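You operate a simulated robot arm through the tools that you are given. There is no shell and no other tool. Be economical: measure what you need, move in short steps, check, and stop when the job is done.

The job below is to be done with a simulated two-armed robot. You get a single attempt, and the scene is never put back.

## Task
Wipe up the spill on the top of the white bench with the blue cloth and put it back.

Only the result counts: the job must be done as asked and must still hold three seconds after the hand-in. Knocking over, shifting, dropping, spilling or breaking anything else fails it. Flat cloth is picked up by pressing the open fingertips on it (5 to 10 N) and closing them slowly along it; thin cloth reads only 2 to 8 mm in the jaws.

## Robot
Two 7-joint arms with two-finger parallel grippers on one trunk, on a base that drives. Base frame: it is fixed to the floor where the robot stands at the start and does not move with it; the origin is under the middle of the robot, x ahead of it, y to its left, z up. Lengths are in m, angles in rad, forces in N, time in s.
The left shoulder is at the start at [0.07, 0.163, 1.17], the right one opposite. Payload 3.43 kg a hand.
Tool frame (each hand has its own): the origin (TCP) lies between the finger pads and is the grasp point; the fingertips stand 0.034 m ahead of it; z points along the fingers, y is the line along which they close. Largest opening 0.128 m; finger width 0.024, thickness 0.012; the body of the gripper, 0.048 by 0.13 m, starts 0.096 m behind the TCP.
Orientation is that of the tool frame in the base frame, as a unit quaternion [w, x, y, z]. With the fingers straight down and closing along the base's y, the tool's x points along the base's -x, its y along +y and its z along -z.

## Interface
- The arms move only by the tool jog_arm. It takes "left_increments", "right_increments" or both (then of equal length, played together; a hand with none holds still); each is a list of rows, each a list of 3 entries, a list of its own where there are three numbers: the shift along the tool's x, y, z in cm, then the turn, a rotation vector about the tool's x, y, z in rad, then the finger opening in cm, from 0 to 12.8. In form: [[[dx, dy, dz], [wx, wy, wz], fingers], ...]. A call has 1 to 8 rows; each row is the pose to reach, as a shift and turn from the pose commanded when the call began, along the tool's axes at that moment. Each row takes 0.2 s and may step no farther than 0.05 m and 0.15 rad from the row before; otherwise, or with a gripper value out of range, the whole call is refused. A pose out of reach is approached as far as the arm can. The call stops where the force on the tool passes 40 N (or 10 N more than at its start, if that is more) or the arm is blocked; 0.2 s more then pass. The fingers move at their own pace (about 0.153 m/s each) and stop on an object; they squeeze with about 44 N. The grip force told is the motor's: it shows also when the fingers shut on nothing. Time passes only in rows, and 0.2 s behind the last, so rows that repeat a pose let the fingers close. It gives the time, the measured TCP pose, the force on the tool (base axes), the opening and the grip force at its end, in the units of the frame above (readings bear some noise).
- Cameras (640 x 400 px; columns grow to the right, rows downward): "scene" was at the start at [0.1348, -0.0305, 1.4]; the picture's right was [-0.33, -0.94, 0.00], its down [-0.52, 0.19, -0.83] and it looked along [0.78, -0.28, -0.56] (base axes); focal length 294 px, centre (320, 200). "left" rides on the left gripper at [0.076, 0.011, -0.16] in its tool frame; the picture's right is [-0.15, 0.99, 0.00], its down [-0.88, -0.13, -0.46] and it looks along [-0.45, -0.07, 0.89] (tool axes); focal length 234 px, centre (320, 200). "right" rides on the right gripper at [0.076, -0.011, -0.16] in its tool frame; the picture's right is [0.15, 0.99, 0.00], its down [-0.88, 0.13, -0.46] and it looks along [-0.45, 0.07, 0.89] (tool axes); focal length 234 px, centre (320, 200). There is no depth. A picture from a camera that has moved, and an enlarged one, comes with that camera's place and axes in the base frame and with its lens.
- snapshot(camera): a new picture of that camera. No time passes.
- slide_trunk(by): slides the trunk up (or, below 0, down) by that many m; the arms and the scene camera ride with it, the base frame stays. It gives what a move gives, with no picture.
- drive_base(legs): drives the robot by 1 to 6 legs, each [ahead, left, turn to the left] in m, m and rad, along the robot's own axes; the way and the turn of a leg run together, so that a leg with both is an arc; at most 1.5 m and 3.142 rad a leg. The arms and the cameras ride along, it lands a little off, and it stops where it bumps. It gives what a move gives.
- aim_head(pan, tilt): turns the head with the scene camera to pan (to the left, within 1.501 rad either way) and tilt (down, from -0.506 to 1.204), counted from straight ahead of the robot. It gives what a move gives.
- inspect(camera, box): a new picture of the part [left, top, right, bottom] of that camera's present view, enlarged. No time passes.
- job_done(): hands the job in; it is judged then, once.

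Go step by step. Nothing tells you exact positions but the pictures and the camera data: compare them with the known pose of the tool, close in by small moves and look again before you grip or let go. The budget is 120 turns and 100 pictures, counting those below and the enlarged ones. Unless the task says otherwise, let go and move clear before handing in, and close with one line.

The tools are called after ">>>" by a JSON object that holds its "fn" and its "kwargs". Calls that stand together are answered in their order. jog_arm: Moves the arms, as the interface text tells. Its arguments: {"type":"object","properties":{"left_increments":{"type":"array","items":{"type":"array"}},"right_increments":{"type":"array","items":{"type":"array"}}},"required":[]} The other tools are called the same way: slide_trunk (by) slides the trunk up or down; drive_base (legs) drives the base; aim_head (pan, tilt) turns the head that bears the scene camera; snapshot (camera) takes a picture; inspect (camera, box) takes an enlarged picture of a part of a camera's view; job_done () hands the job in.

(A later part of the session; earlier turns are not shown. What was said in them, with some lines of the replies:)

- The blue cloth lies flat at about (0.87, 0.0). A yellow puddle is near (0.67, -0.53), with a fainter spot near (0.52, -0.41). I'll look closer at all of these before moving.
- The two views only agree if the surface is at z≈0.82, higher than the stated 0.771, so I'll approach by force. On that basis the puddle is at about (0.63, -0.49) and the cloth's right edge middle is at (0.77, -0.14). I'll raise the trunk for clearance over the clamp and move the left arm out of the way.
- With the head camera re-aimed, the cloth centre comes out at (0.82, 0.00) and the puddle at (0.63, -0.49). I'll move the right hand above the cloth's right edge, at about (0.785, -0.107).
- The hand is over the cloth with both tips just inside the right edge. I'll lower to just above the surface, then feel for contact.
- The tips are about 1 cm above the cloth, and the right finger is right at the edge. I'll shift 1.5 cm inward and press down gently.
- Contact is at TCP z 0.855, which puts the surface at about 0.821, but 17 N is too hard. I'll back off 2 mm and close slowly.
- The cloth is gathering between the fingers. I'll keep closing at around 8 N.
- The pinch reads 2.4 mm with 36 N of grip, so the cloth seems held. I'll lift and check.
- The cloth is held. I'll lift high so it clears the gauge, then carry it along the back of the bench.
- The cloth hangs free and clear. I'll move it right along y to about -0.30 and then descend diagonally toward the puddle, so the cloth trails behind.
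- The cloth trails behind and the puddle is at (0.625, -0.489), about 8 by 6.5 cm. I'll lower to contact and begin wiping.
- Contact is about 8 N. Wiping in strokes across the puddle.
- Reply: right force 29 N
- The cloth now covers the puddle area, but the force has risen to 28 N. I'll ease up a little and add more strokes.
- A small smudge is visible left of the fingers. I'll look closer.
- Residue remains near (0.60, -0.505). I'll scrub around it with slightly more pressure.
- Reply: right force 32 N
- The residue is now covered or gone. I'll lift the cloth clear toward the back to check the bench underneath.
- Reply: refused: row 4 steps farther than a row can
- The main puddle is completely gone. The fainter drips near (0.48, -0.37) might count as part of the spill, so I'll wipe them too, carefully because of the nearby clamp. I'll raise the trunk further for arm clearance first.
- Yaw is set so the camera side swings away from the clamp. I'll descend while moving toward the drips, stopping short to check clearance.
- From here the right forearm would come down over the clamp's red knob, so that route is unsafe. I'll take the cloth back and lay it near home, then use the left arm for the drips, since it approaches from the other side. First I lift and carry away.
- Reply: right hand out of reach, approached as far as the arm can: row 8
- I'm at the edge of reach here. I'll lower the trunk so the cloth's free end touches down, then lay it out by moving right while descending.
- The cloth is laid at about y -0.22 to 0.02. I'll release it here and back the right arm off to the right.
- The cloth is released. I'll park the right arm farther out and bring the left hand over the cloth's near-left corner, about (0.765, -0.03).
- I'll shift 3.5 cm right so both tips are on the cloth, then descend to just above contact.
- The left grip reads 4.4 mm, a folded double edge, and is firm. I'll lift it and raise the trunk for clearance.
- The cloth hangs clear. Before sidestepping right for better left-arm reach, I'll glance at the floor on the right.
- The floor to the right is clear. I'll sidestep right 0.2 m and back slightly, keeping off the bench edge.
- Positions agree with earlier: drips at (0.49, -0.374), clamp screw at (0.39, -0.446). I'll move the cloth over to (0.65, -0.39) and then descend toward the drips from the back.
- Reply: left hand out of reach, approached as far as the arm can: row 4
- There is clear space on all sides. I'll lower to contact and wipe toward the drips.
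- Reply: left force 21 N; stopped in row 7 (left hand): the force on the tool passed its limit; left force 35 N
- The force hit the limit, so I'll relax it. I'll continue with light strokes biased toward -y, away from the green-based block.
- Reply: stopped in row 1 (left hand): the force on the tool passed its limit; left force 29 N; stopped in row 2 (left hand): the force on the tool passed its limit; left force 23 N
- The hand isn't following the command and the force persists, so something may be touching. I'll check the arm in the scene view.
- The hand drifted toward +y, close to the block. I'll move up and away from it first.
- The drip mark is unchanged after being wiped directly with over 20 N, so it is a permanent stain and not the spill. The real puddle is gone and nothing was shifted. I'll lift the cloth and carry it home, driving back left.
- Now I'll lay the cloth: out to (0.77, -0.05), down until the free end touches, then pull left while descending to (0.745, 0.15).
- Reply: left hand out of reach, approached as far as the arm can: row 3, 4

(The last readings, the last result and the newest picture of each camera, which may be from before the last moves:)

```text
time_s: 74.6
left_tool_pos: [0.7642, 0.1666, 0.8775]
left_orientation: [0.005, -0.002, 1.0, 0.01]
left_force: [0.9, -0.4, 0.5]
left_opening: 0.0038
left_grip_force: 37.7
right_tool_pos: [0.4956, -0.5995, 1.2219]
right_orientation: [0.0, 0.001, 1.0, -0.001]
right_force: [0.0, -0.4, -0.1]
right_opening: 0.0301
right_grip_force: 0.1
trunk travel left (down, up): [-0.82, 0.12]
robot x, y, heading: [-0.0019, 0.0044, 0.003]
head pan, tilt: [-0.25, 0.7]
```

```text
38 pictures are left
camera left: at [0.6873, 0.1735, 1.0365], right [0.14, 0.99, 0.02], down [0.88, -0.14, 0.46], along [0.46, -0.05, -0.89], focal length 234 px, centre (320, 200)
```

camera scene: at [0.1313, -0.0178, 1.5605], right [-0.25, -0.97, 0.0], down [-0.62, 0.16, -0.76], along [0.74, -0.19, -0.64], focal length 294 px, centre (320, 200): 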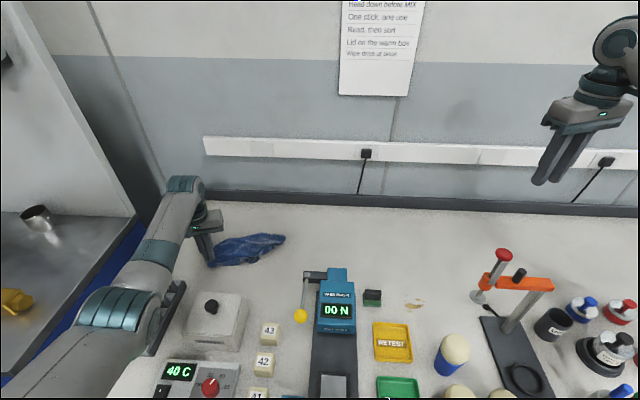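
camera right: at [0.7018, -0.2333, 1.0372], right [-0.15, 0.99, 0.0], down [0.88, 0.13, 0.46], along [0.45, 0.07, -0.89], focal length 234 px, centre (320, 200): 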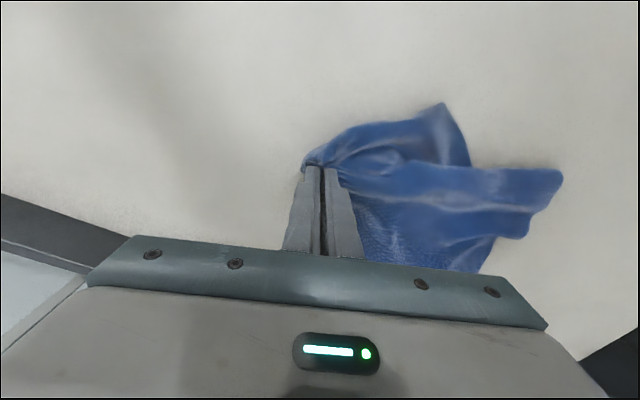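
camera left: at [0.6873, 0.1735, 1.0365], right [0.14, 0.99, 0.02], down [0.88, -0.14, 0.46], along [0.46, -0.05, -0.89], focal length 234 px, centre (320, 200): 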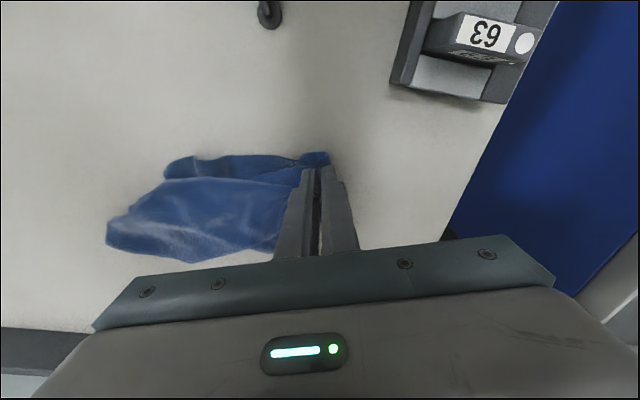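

The cloth is a folded strip close to home. I'll release and check how it lies, then decide how to open it out.

>>> {"fn": "jog_arm", "kwargs": {"left_increments": [[[0, 0, 1.5], [0, 0, 0], 0], [[0, 0, 1.5], [0, 0, 0], 1.5], [[0, 0, 1.5], [0, 0, 0], 2.5], [[0, 0, 0], [0, 0, 0], 3], [[0, 0, -4], [0, 0, 0], 3], [[0, 0, -8], [0, 0, 0], 3], [[0, 0, -12], [0, 0, 0], 3], [[2, 0, -16], [0, 0, 0], 3]]}}

>>> {"fn": "jog_arm", "kwargs": {"left_increments": [[[2, 2, -4], [0, 0, 0], 5], [[5, 4, -6], [0, 0, 0], 5], [[9, 6, -7], [0, 0, 0], 5], [[13, 8, -7], [0, 0, 0], 5], [[16, 10, -7], [0, 0, 0], 5]]}}

>>> {"fn": "inspect", "kwargs": {"camera": "scene", "box": [150, 180, 350, 305]}}

>>> {"fn": "snapshot", "kwargs": {"camera": "left"}}

```text
time_s: 76.4
left_tool_pos: [0.7423, 0.1632, 1.0364]
left_orientation: [0.004, -0.003, 1.0, 0.01]
left_force: [-0.1, 0.2, -0.6]
left_opening: 0.03
left_grip_force: 0.1
right_tool_pos: [0.4956, -0.5972, 1.2231]
right_orientation: [0.001, 0.001, 1.0, -0.001]
right_force: [-0.5, 0.6, 0.1]
right_opening: 0.0299
right_grip_force: 0.1
trunk travel left (down, up): [-0.82, 0.12]
robot x, y, heading: [-0.0015, 0.0018, 0.003]
head pan, tilt: [-0.25, 0.7]
```

```text
time_s: 77.6
left_tool_pos: [0.5827, 0.2596, 1.1085]
left_orientation: [0.004, -0.003, 1.0, 0.01]
left_force: [-0.1, -0.4, -0.5]
left_opening: 0.05
left_grip_force: 0.1
right_tool_pos: [0.4938, -0.5986, 1.2223]
right_orientation: [0.002, 0.001, 1.0, -0.002]
right_force: [-0.2, 0.7, -0.2]
right_opening: 0.03
right_grip_force: 0.1
trunk travel left (down, up): [-0.82, 0.12]
robot x, y, heading: [-0.0056, 0.0046, -0.001]
head pan, tilt: [-0.25, 0.7]
```

```text
3.20 times, centred on (250, 242) of scene
camera zoom: at [0.1297, -0.0172, 1.5607], right [-0.25, -0.97, 0.0], down [-0.62, 0.16, -0.77], along [0.74, -0.19, -0.64], focal length 939 px, centre (544, 64)
```

zoom: 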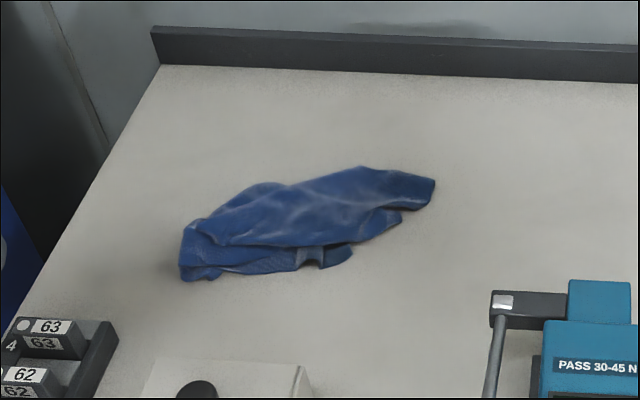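

```text
36 pictures are left
camera left: at [0.505, 0.2676, 1.2673], right [0.14, 0.99, 0.02], down [0.88, -0.13, 0.46], along [0.46, -0.05, -0.89], focal length 234 px, centre (320, 200)
```

left: 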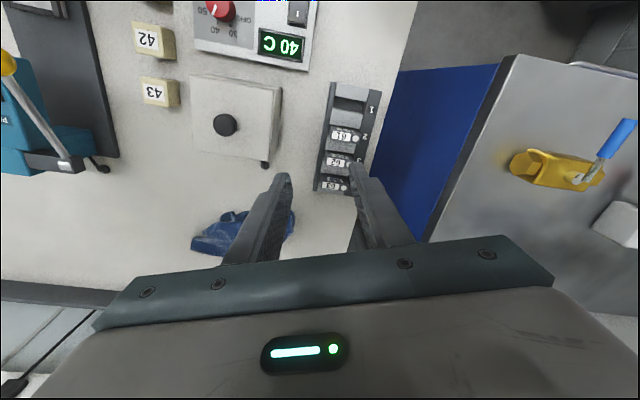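

The strip's centre is about (0.79, 0.06), roughly 6 cm off home at (0.82, 0.00), and it is bunched. I'll re-lay it better with the right hand from its right end, so I'm tucking the left arm and bringing the right over.

>>> {"fn": "jog_arm", "kwargs": {"right_increments": [[[-2.3, 4.2, 0], [0, 0, 0], 5], [[-4.6, 8.4, 0], [0, 0, 0], 5], [[-6.9, 12.6, 0], [0, 0, 0], 5], [[-9.2, 16.8, 0], [0, 0, 0], 5], [[-11.5, 21, 0], [0, 0, 0], 5], [[-13.8, 25.2, 0], [0, 0, 0], 5], [[-16.1, 29.4, 0], [0, 0, 0], 5], [[-18.4, 33.6, 0], [0, 0, 0], 5]], "left_increments": [[[2, 1, -1], [0, 0, 0], 5], [[4, 2, -2], [0, 0, 0], 5], [[6, 3, -3], [0, 0, 0], 5], [[8, 4, -4], [0, 0, 0], 5], [[10, 4, -5], [0, 0, 0], 5], [[12, 4, -6], [0, 0, 0], 5], [[12, 4, -7], [0, 0, 0], 5], [[12, 4, -8], [0, 0, 0], 5]]}}

>>> {"fn": "jog_arm", "kwargs": {"right_increments": [[[-2.4, 4, 1], [0, 0, 0], 5], [[-4.8, 8, 2], [0, 0, 0], 5], [[-7.2, 12, 4], [0, 0, 0], 5], [[-9.6, 16, 6], [0, 0, 0], 5], [[-11.5, 20, 8], [0, 0, 0], 5], [[-12, 22, 12], [0, 0, 0], 5]]}}

>>> {"fn": "snapshot", "kwargs": {"camera": "right"}}

```text
time_s: 79.4
left_tool_pos: [0.4628, 0.3008, 1.188]
left_orientation: [0.004, -0.002, 1.0, 0.009]
left_force: [0.4, 0.2, 0.0]
left_opening: 0.05
left_grip_force: 0.1
right_tool_pos: [0.6779, -0.2643, 1.2215]
right_orientation: [0.0, 0.002, 1.0, -0.001]
right_force: [0.0, 0.0, -0.3]
right_opening: 0.0501
right_grip_force: 0.1
trunk travel left (down, up): [-0.82, 0.12]
robot x, y, heading: [-0.0024, 0.0011, -0.001]
head pan, tilt: [-0.25, 0.7]
```

```text
refused: row 3 steps farther than a row can; nothing moved
```

```text
35 pictures are left
camera right: at [0.6025, -0.2756, 1.3816], right [-0.14, 0.99, 0.0], down [0.88, 0.13, 0.45], along [0.45, 0.06, -0.89], focal length 234 px, centre (320, 200)
```

right: 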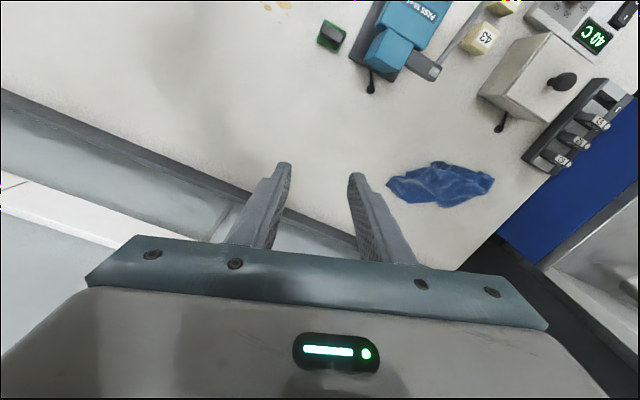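

The floor on the left is free near the robot, since the cabinet starts beyond x 0.5. I'll shift the base left 0.2 m and slightly forward so the right arm gets the reach it lacked.

>>> {"fn": "drive_base", "kwargs": {"legs": [[0, 0.2, 0], [0.04, 0, 0]]}}

>>> {"fn": "snapshot", "kwargs": {"camera": "scene"}}

```text
time_s: 81.5
left_tool_pos: [0.4941, 0.4935, 1.1922]
left_orientation: [0.008, -0.004, 1.0, 0.011]
left_force: [0.0, -0.6, 0.2]
left_opening: 0.0499
left_grip_force: 0.1
right_tool_pos: [0.7095, -0.0706, 1.2266]
right_orientation: [0.004, -0.001, 1.0, 0.001]
right_force: [-1.0, 0.3, 0.3]
right_opening: 0.0502
right_grip_force: 0.0
trunk travel left (down, up): [-0.82, 0.12]
robot x, y, heading: [0.0381, 0.1997, 0.003]
head pan, tilt: [-0.25, 0.7]
```

```text
34 pictures are left
camera scene: at [0.1618, 0.1757, 1.5615], right [-0.24, -0.97, 0.0], down [-0.62, 0.16, -0.77], along [0.75, -0.19, -0.64], focal length 294 px, centre (320, 200)
```

scene: 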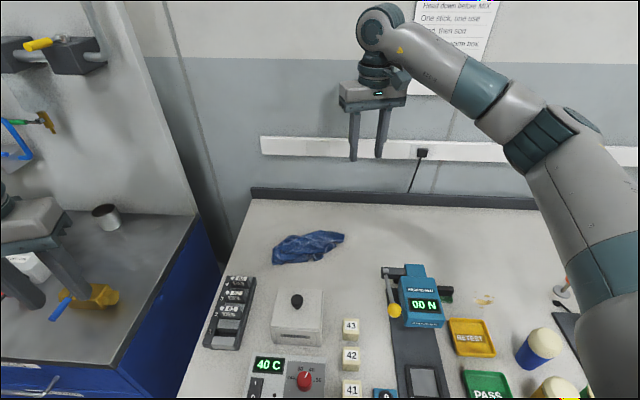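

Reach is good now. I'll lower the right hand over the cloth's right end at (0.80, -0.04).

>>> {"fn": "jog_arm", "kwargs": {"right_increments": [[[-2, 0.8, 4], [0, 0, 0], 5], [[-4, 1.6, 8], [0, 0, 0], 5], [[-6, 2.4, 12], [0, 0, 0], 5], [[-8, 3, 16], [0, 0, 0], 5], [[-9, 3.2, 20.5], [0, 0, 0], 5], [[-9, 3.2, 25], [0, 0, 0], 5], [[-9, 3.2, 29], [0, 0, 0], 5], [[-9, 3.2, 32.5], [0, 0, 0], 5]]}}

>>> {"fn": "snapshot", "kwargs": {"camera": "right"}}

```text
time_s: 83.3
left_tool_pos: [0.5013, 0.4965, 1.1889]
left_orientation: [0.004, -0.005, 1.0, 0.01]
left_force: [-0.8, 0.1, 0.5]
left_opening: 0.0498
left_grip_force: 0.0
right_tool_pos: [0.8093, -0.0387, 0.894]
right_orientation: [0.0, -0.001, 1.0, 0.0]
right_force: [-0.2, 0.0, 0.0]
right_opening: 0.0503
right_grip_force: 0.1
trunk travel left (down, up): [-0.82, 0.12]
robot x, y, heading: [0.0349, 0.1985, 0.0]
head pan, tilt: [-0.25, 0.7]
```

```text
33 pictures are left
camera right: at [0.7331, -0.0502, 1.0539], right [-0.15, 0.99, 0.0], down [0.88, 0.13, 0.46], along [0.45, 0.07, -0.89], focal length 234 px, centre (320, 200)
```

right: 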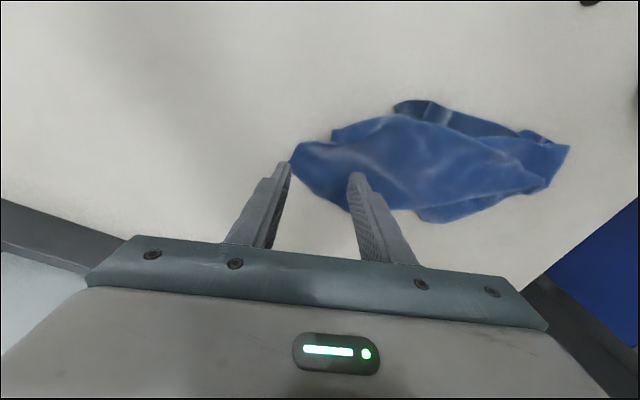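

>>> {"fn": "jog_arm", "kwargs": {"right_increments": [[[0.3, 2.2, 1.5], [0, 0, 0], 5], [[0.3, 2.2, 3], [0, 0, 0], 5], [[0.3, 2.2, 3.6], [0, 0, 0], 5]]}}

>>> {"fn": "snapshot", "kwargs": {"camera": "right"}}

```text
time_s: 84.1
left_tool_pos: [0.5011, 0.4951, 1.1894]
left_orientation: [0.004, -0.004, 1.0, 0.009]
left_force: [-0.9, 0.6, -0.5]
left_opening: 0.0501
left_grip_force: 0.2
right_tool_pos: [0.806, -0.0174, 0.8595]
right_orientation: [0.001, -0.001, 1.0, 0.0]
right_force: [0.5, 0.2, 0.2]
right_opening: 0.0498
right_grip_force: 0.1
trunk travel left (down, up): [-0.82, 0.12]
robot x, y, heading: [0.0357, 0.1997, 0.003]
head pan, tilt: [-0.25, 0.7]
```

```text
32 pictures are left
camera right: at [0.73, -0.0282, 1.0199], right [-0.15, 0.99, 0.0], down [0.88, 0.13, 0.46], along [0.45, 0.07, -0.89], focal length 234 px, centre (320, 200)
```

right: 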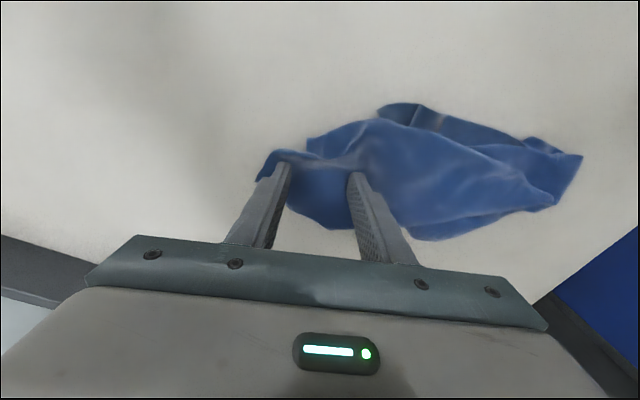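

Both tips are on the cloth. I'll press lightly and close slowly.

>>> {"fn": "jog_arm", "kwargs": {"right_increments": [[[0, 0, 0.3], [0, 0, 0], 5], [[0, 0, 0.4], [0, 0, 0], 4.5], [[0, 0, 0.4], [0, 0, 0], 3.7], [[0, 0, 0.4], [0, 0, 0], 2.9], [[0, 0, 0.35], [0, 0, 0], 2.1], [[0, 0, 0.35], [0, 0, 0], 1.3], [[0, 0, 0.3], [0, 0, 0], 0.5], [[0, 0, 0.3], [0, 0, 0], 0]]}}

>>> {"fn": "jog_arm", "kwargs": {"right_increments": [[[0, 0, 0], [0, 0, 0], 0], [[0, 0, -2], [0, 0, 0], 0], [[0, 0, -6], [0, 0, 0], 0], [[0, 0, -10], [0, 0, 0], 0], [[0, 0, -14], [0, 0, 0], 0], [[0, 0, -18], [0, 0, 0], 0], [[0, 0, -22], [0, 0, 0], 0], [[0, 0, -26], [0, 0, 0], 0]]}}

>>> {"fn": "snapshot", "kwargs": {"camera": "scene"}}

```text
time_s: 85.9
left_tool_pos: [0.5014, 0.4961, 1.1881]
left_orientation: [0.004, -0.004, 1.0, 0.009]
left_force: [0.1, -0.4, -0.2]
left_opening: 0.0501
left_grip_force: 0.0
right_tool_pos: [0.8039, -0.0156, 0.8585]
right_orientation: [-0.001, -0.001, 1.0, 0.001]
right_force: [0.0, 0.0, 0.2]
right_opening: 0.0023
right_grip_force: 37.0
trunk travel left (down, up): [-0.82, 0.12]
robot x, y, heading: [0.0389, 0.1988, -0.002]
head pan, tilt: [-0.25, 0.7]
```

```text
time_s: 87.7
left_tool_pos: [0.4994, 0.4964, 1.1888]
left_orientation: [0.005, -0.004, 1.0, 0.01]
left_force: [0.5, 0.6, 0.1]
left_opening: 0.05
left_grip_force: 0.0
right_tool_pos: [0.8044, -0.0158, 1.1215]
right_orientation: [-0.001, -0.001, 1.0, 0.0]
right_force: [-0.2, 0.5, -1.2]
right_opening: 0.0023
right_grip_force: 36.7
trunk travel left (down, up): [-0.82, 0.12]
robot x, y, heading: [0.0374, 0.2023, 0.005]
head pan, tilt: [-0.25, 0.7]
```

```text
31 pictures are left
camera scene: at [0.1697, 0.1781, 1.5605], right [-0.24, -0.97, 0.0], down [-0.62, 0.16, -0.77], along [0.74, -0.19, -0.64], focal length 294 px, centre (320, 200)
```

scene: 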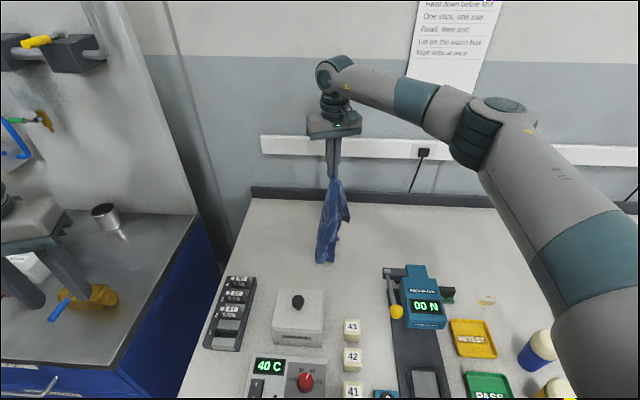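

One clean layer is gripped and it hangs full length. I'll carry it to above its left home edge at about (0.83, 0.14), then lay it down toward (0.78, -0.10).

>>> {"fn": "jog_arm", "kwargs": {"right_increments": [[[0, 0, -4], [0, 0, 0], 0], [[-0.8, 3, -6], [0, 0, 0], 0], [[-1.6, 6.5, -6], [0, 0, 0], 0], [[-2.4, 10, -6], [0, 0, 0], 0], [[-3.2, 13.5, -6], [0, 0, 0], 0], [[-3.6, 16, -6], [0, 0, 0], 0], [[-3.6, 16, -6], [0, 0, 0], 0], [[-3.6, 16, -3], [0, 0, 0], 0]]}}

>>> {"fn": "snapshot", "kwargs": {"camera": "scene"}}

```text
time_s: 89.5
left_tool_pos: [0.5009, 0.4957, 1.1885]
left_orientation: [0.005, -0.004, 1.0, 0.01]
left_force: [0.0, 0.1, -0.4]
left_opening: 0.0499
left_grip_force: 0.1
right_tool_pos: [0.8412, 0.1454, 1.1492]
right_orientation: [0.0, -0.001, 1.0, 0.0]
right_force: [-0.3, 0.7, -1.3]
right_opening: 0.0023
right_grip_force: 37.1
trunk travel left (down, up): [-0.82, 0.12]
robot x, y, heading: [0.0372, 0.1984, 0.003]
head pan, tilt: [-0.25, 0.7]
```

```text
30 pictures are left
camera scene: at [0.1722, 0.1774, 1.5604], right [-0.24, -0.97, 0.0], down [-0.63, 0.16, -0.76], along [0.74, -0.19, -0.65], focal length 294 px, centre (320, 200)
```

scene: 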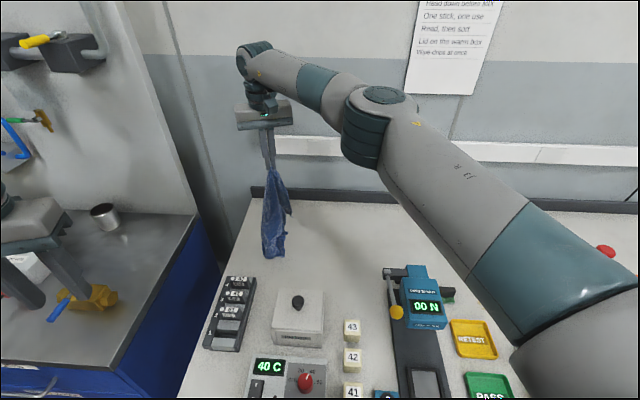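

>>> {"fn": "jog_arm", "kwargs": {"right_increments": [[[0.3, -1, 3.5], [0, 0, 0], 0], [[0.8, -3.5, 6.5], [0, 0, 0], 0], [[1.4, -6.5, 9.5], [0, 0, 0], 0], [[2, -9.5, 12.5], [0, 0, 0], 0], [[2.8, -13, 15.8], [0, 0, 0], 0], [[3.6, -16.5, 19], [0, 0, 0], 0], [[4.4, -20, 22.2], [0, 0, 0], 0], [[5.2, -23.5, 25.4], [0, 0, 0], 0]]}}

>>> {"fn": "jog_arm", "kwargs": {"right_increments": [[[0.3, -1.5, 1.5], [0, 0, 0], 0], [[0.3, -1.5, 2.4], [0, 0, 0], 0]]}}

>>> {"fn": "snapshot", "kwargs": {"camera": "scene"}}

>>> {"fn": "snapshot", "kwargs": {"camera": "right"}}

```text
time_s: 91.3
left_tool_pos: [0.5003, 0.4938, 1.1898]
left_orientation: [0.005, -0.004, 1.0, 0.01]
left_force: [-0.9, -0.5, -0.5]
left_opening: 0.0501
left_grip_force: 0.0
right_tool_pos: [0.7852, -0.0937, 0.8943]
right_orientation: [0.0, -0.001, 1.0, 0.001]
right_force: [-0.3, 0.6, -0.6]
right_opening: 0.0025
right_grip_force: 37.0
trunk travel left (down, up): [-0.82, 0.12]
robot x, y, heading: [0.0355, 0.1953, -0.001]
head pan, tilt: [-0.25, 0.7]
```

```text
time_s: 91.9
left_tool_pos: [0.5002, 0.495, 1.1896]
left_orientation: [0.004, -0.004, 1.0, 0.01]
left_force: [-0.4, -0.4, -0.5]
left_opening: 0.0499
left_grip_force: 0.0
right_tool_pos: [0.7829, -0.1041, 0.8692]
right_orientation: [0.0, 0.0, 1.0, 0.0]
right_force: [0.3, 0.9, -0.5]
right_opening: 0.0022
right_grip_force: 37.1
trunk travel left (down, up): [-0.82, 0.12]
robot x, y, heading: [0.0349, 0.1967, -0.001]
head pan, tilt: [-0.25, 0.7]
```

```text
29 pictures are left
camera scene: at [0.171, 0.1775, 1.5605], right [-0.24, -0.97, 0.0], down [-0.62, 0.16, -0.76], along [0.74, -0.19, -0.64], focal length 294 px, centre (320, 200)
```

scene: 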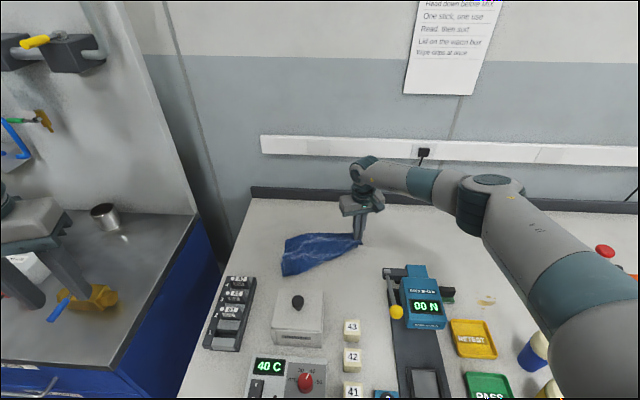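

```text
28 pictures are left
camera right: at [0.7074, -0.1161, 1.0285], right [-0.15, 0.99, 0.0], down [0.88, 0.13, 0.46], along [0.45, 0.07, -0.89], focal length 234 px, centre (320, 200)
```

right: 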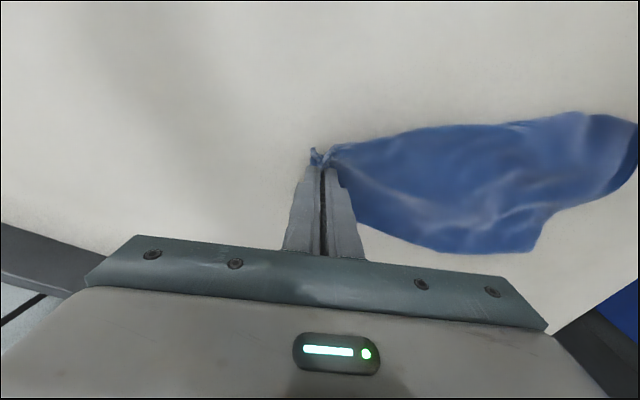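

The cloth is laid fairly flat with its centre near (0.785, 0.05). A short drag of about 5 cm right and 3 cm back will bring it onto its original spot.

>>> {"fn": "jog_arm", "kwargs": {"right_increments": [[[-0.8, -1, 0.4], [0, 0, 0], 0], [[-1.6, -2, 0.4], [0, 0, 0], 0], [[-2.4, -3, 0.4], [0, 0, 0], 0], [[-3.2, -4, 0.4], [0, 0, 0], 0], [[-3.8, -5, 0.4], [0, 0, 0], 0], [[-3.8, -5, 0.9], [0, 0, 0], 0]]}}

>>> {"fn": "inspect", "kwargs": {"camera": "scene", "box": [210, 180, 410, 305]}}

>>> {"fn": "snapshot", "kwargs": {"camera": "right"}}

```text
time_s: 93.3
left_tool_pos: [0.4996, 0.4959, 1.1882]
left_orientation: [0.004, -0.005, 1.0, 0.01]
left_force: [0.6, 0.2, -0.7]
left_opening: 0.05
left_grip_force: 0.0
right_tool_pos: [0.8183, -0.1453, 0.8663]
right_orientation: [0.0, -0.001, 1.0, -0.001]
right_force: [-0.6, 1.1, 0.5]
right_opening: 0.0021
right_grip_force: 37.3
right hand out of reach, approached as far as the arm can: row 5, 6
trunk travel left (down, up): [-0.82, 0.12]
robot x, y, heading: [0.0365, 0.1989, 0.004]
head pan, tilt: [-0.25, 0.7]
```

```text
3.20 times, centred on (310, 242) of scene
camera zoom: at [0.1707, 0.1779, 1.5605], right [-0.24, -0.97, 0.0], down [-0.62, 0.16, -0.76], along [0.74, -0.19, -0.64], focal length 939 px, centre (352, 64)
```

zoom: 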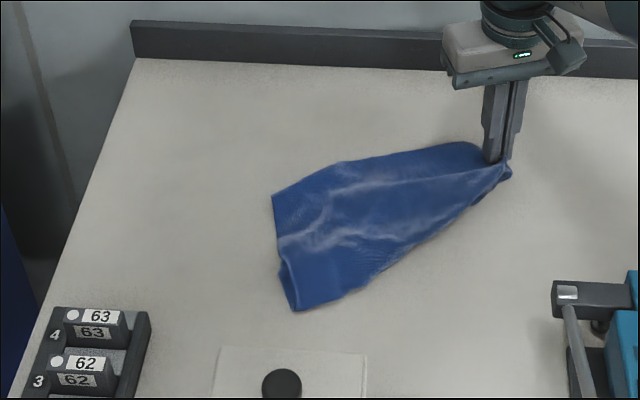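

```text
26 pictures are left
camera right: at [0.7424, -0.1558, 1.026], right [-0.15, 0.99, 0.0], down [0.88, 0.13, 0.46], along [0.45, 0.07, -0.89], focal length 234 px, centre (320, 200)
```

right: 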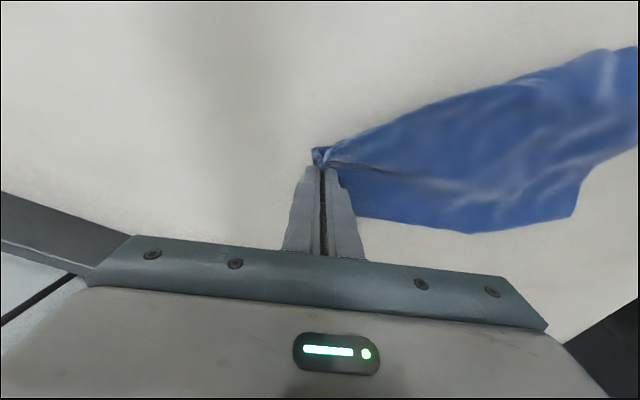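

The cloth centre is now about (0.79, -0.01), within 3–4 cm of its original centre. I'll release it, lift clear, and check.

>>> {"fn": "jog_arm", "kwargs": {"right_increments": [[[0, 0, 0.7], [0, 0, 0], 0], [[0, 0, 0.7], [0, 0, 0], 1.5], [[0, 0, 0.5], [0, 0, 0], 2.5], [[0, 0, 0], [0, 0, 0], 3], [[0, 0, -4], [0, 0, 0], 3], [[0, 0, -8.5], [0, 0, 0], 3], [[0, 0, -13], [0, 0, 0], 3], [[0, 0, -17.5], [0, 0, 0], 3]]}}

>>> {"fn": "jog_arm", "kwargs": {"right_increments": [[[1, -3, -4], [0, 0, 0], 3], [[2, -6, -7], [0, 0, 0], 3], [[4, -10, -9], [0, 0, 0], 3], [[6, -14, -11], [0, 0, 0], 3], [[8, -18, -12], [0, 0, 0], 3], [[10, -22, -12], [0, 0, 0], 3]]}}

>>> {"fn": "snapshot", "kwargs": {"camera": "scene"}}

>>> {"fn": "inspect", "kwargs": {"camera": "scene", "box": [210, 180, 410, 305]}}

```text
time_s: 95.1
left_tool_pos: [0.499, 0.4952, 1.1886]
left_orientation: [0.005, -0.005, 1.0, 0.009]
left_force: [0.5, -0.1, -0.4]
left_opening: 0.05
left_grip_force: 0.1
right_tool_pos: [0.8163, -0.1473, 1.0455]
right_orientation: [0.0, -0.002, 1.0, 0.0]
right_force: [0.4, 0.8, -0.3]
right_opening: 0.03
right_grip_force: 0.0
trunk travel left (down, up): [-0.82, 0.12]
robot x, y, heading: [0.0383, 0.2001, 0.003]
head pan, tilt: [-0.25, 0.7]
```

```text
refused: row 1 steps farther than a row can; nothing moved
```

```text
25 pictures are left
camera scene: at [0.1694, 0.178, 1.5605], right [-0.24, -0.97, 0.0], down [-0.62, 0.16, -0.77], along [0.74, -0.19, -0.64], focal length 294 px, centre (320, 200)
```

scene: 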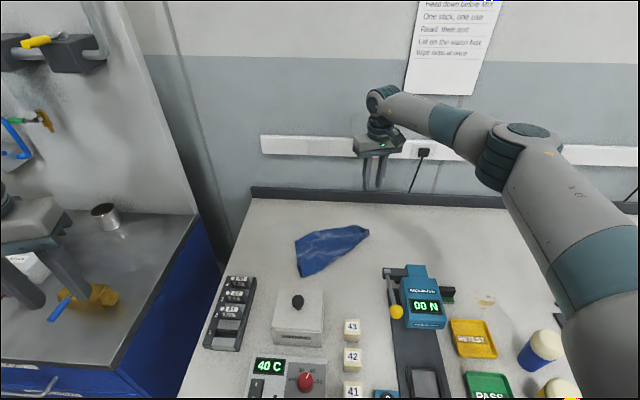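

```text
3.20 times, centred on (310, 242) of scene
camera zoom: at [0.1694, 0.178, 1.5605], right [-0.24, -0.97, 0.0], down [-0.62, 0.16, -0.77], along [0.74, -0.19, -0.64], focal length 939 px, centre (352, 64)
```

zoom: 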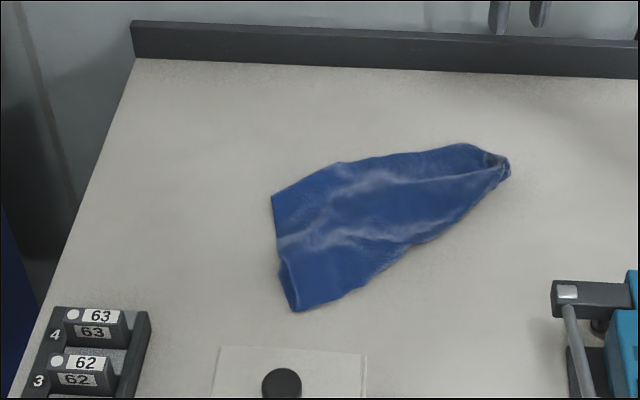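

The cloth rests within its original footprint. I'll clear the right arm and take a last look at the wiped area.

>>> {"fn": "jog_arm", "kwargs": {"right_increments": [[[1, -2, -4], [0, 0, 0], 3], [[2, -5, -7], [0, 0, 0], 3], [[4, -9, -9], [0, 0, 0], 3], [[6, -13, -11], [0, 0, 0], 3], [[8, -17, -12], [0, 0, 0], 3], [[10, -21, -12], [0, 0, 0], 3]]}}

>>> {"fn": "snapshot", "kwargs": {"camera": "scene"}}

>>> {"fn": "inspect", "kwargs": {"camera": "scene", "box": [400, 200, 600, 325]}}

>>> {"fn": "snapshot", "kwargs": {"camera": "right"}}

```text
time_s: 96.5
left_tool_pos: [0.4996, 0.4926, 1.19]
left_orientation: [0.005, -0.004, 1.0, 0.01]
left_force: [-0.4, 0.2, 0.8]
left_opening: 0.0499
left_grip_force: 0.0
right_tool_pos: [0.7157, -0.3573, 1.1631]
right_orientation: [0.002, -0.001, 1.0, 0.001]
right_force: [-0.6, 0.8, -0.1]
right_opening: 0.0301
right_grip_force: 0.0
trunk travel left (down, up): [-0.82, 0.12]
robot x, y, heading: [0.0397, 0.1973, 0.005]
head pan, tilt: [-0.25, 0.7]
```

```text
23 pictures are left
camera scene: at [0.1696, 0.1757, 1.5606], right [-0.24, -0.97, 0.0], down [-0.62, 0.16, -0.77], along [0.74, -0.19, -0.64], focal length 294 px, centre (320, 200)
```

scene: 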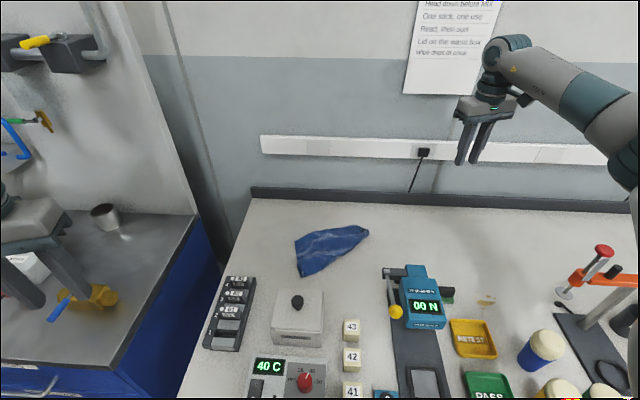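

```text
3.20 times, centred on (500, 262) of scene
camera zoom: at [0.1696, 0.1757, 1.5606], right [-0.24, -0.97, 0.0], down [-0.62, 0.16, -0.77], along [0.74, -0.19, -0.64], focal length 939 px, centre (-256, 0)
```

zoom: 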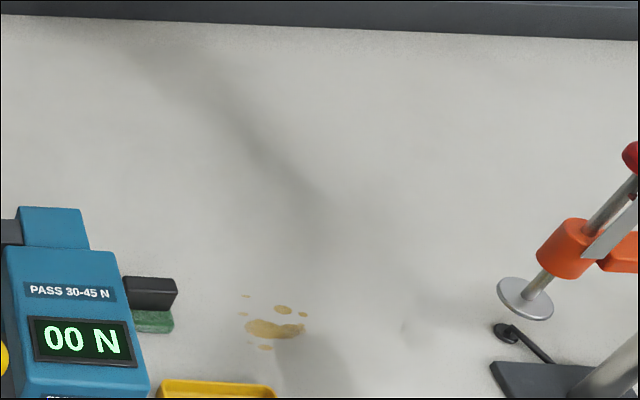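

```text
21 pictures are left
camera right: at [0.6401, -0.3701, 1.3223], right [-0.15, 0.99, 0.0], down [0.88, 0.13, 0.46], along [0.45, 0.07, -0.89], focal length 234 px, centre (320, 200)
```

right: 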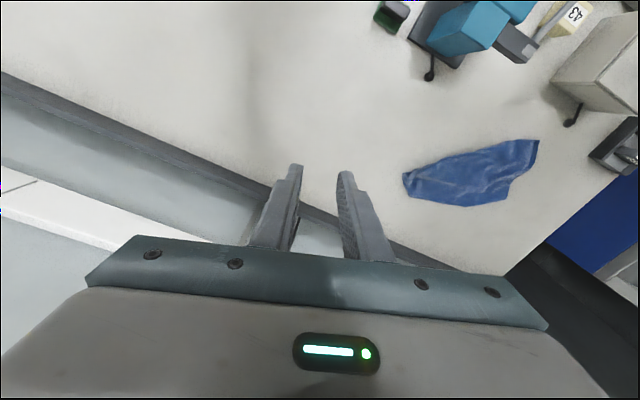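

The spilled puddle is gone, the cloth is back on its spot, both hands are clear and nothing else has moved. I'm handing the job in.

>>> {"fn": "job_done", "kwargs": {}}

```text
The job is handed in.
```

I wiped up the yellow spill and put the blue cloth back, with its centre about 3–4 cm from where it started and partly bunched rather than flat; an older-looking drip stain nearby did not come off when wiped, so I left it.
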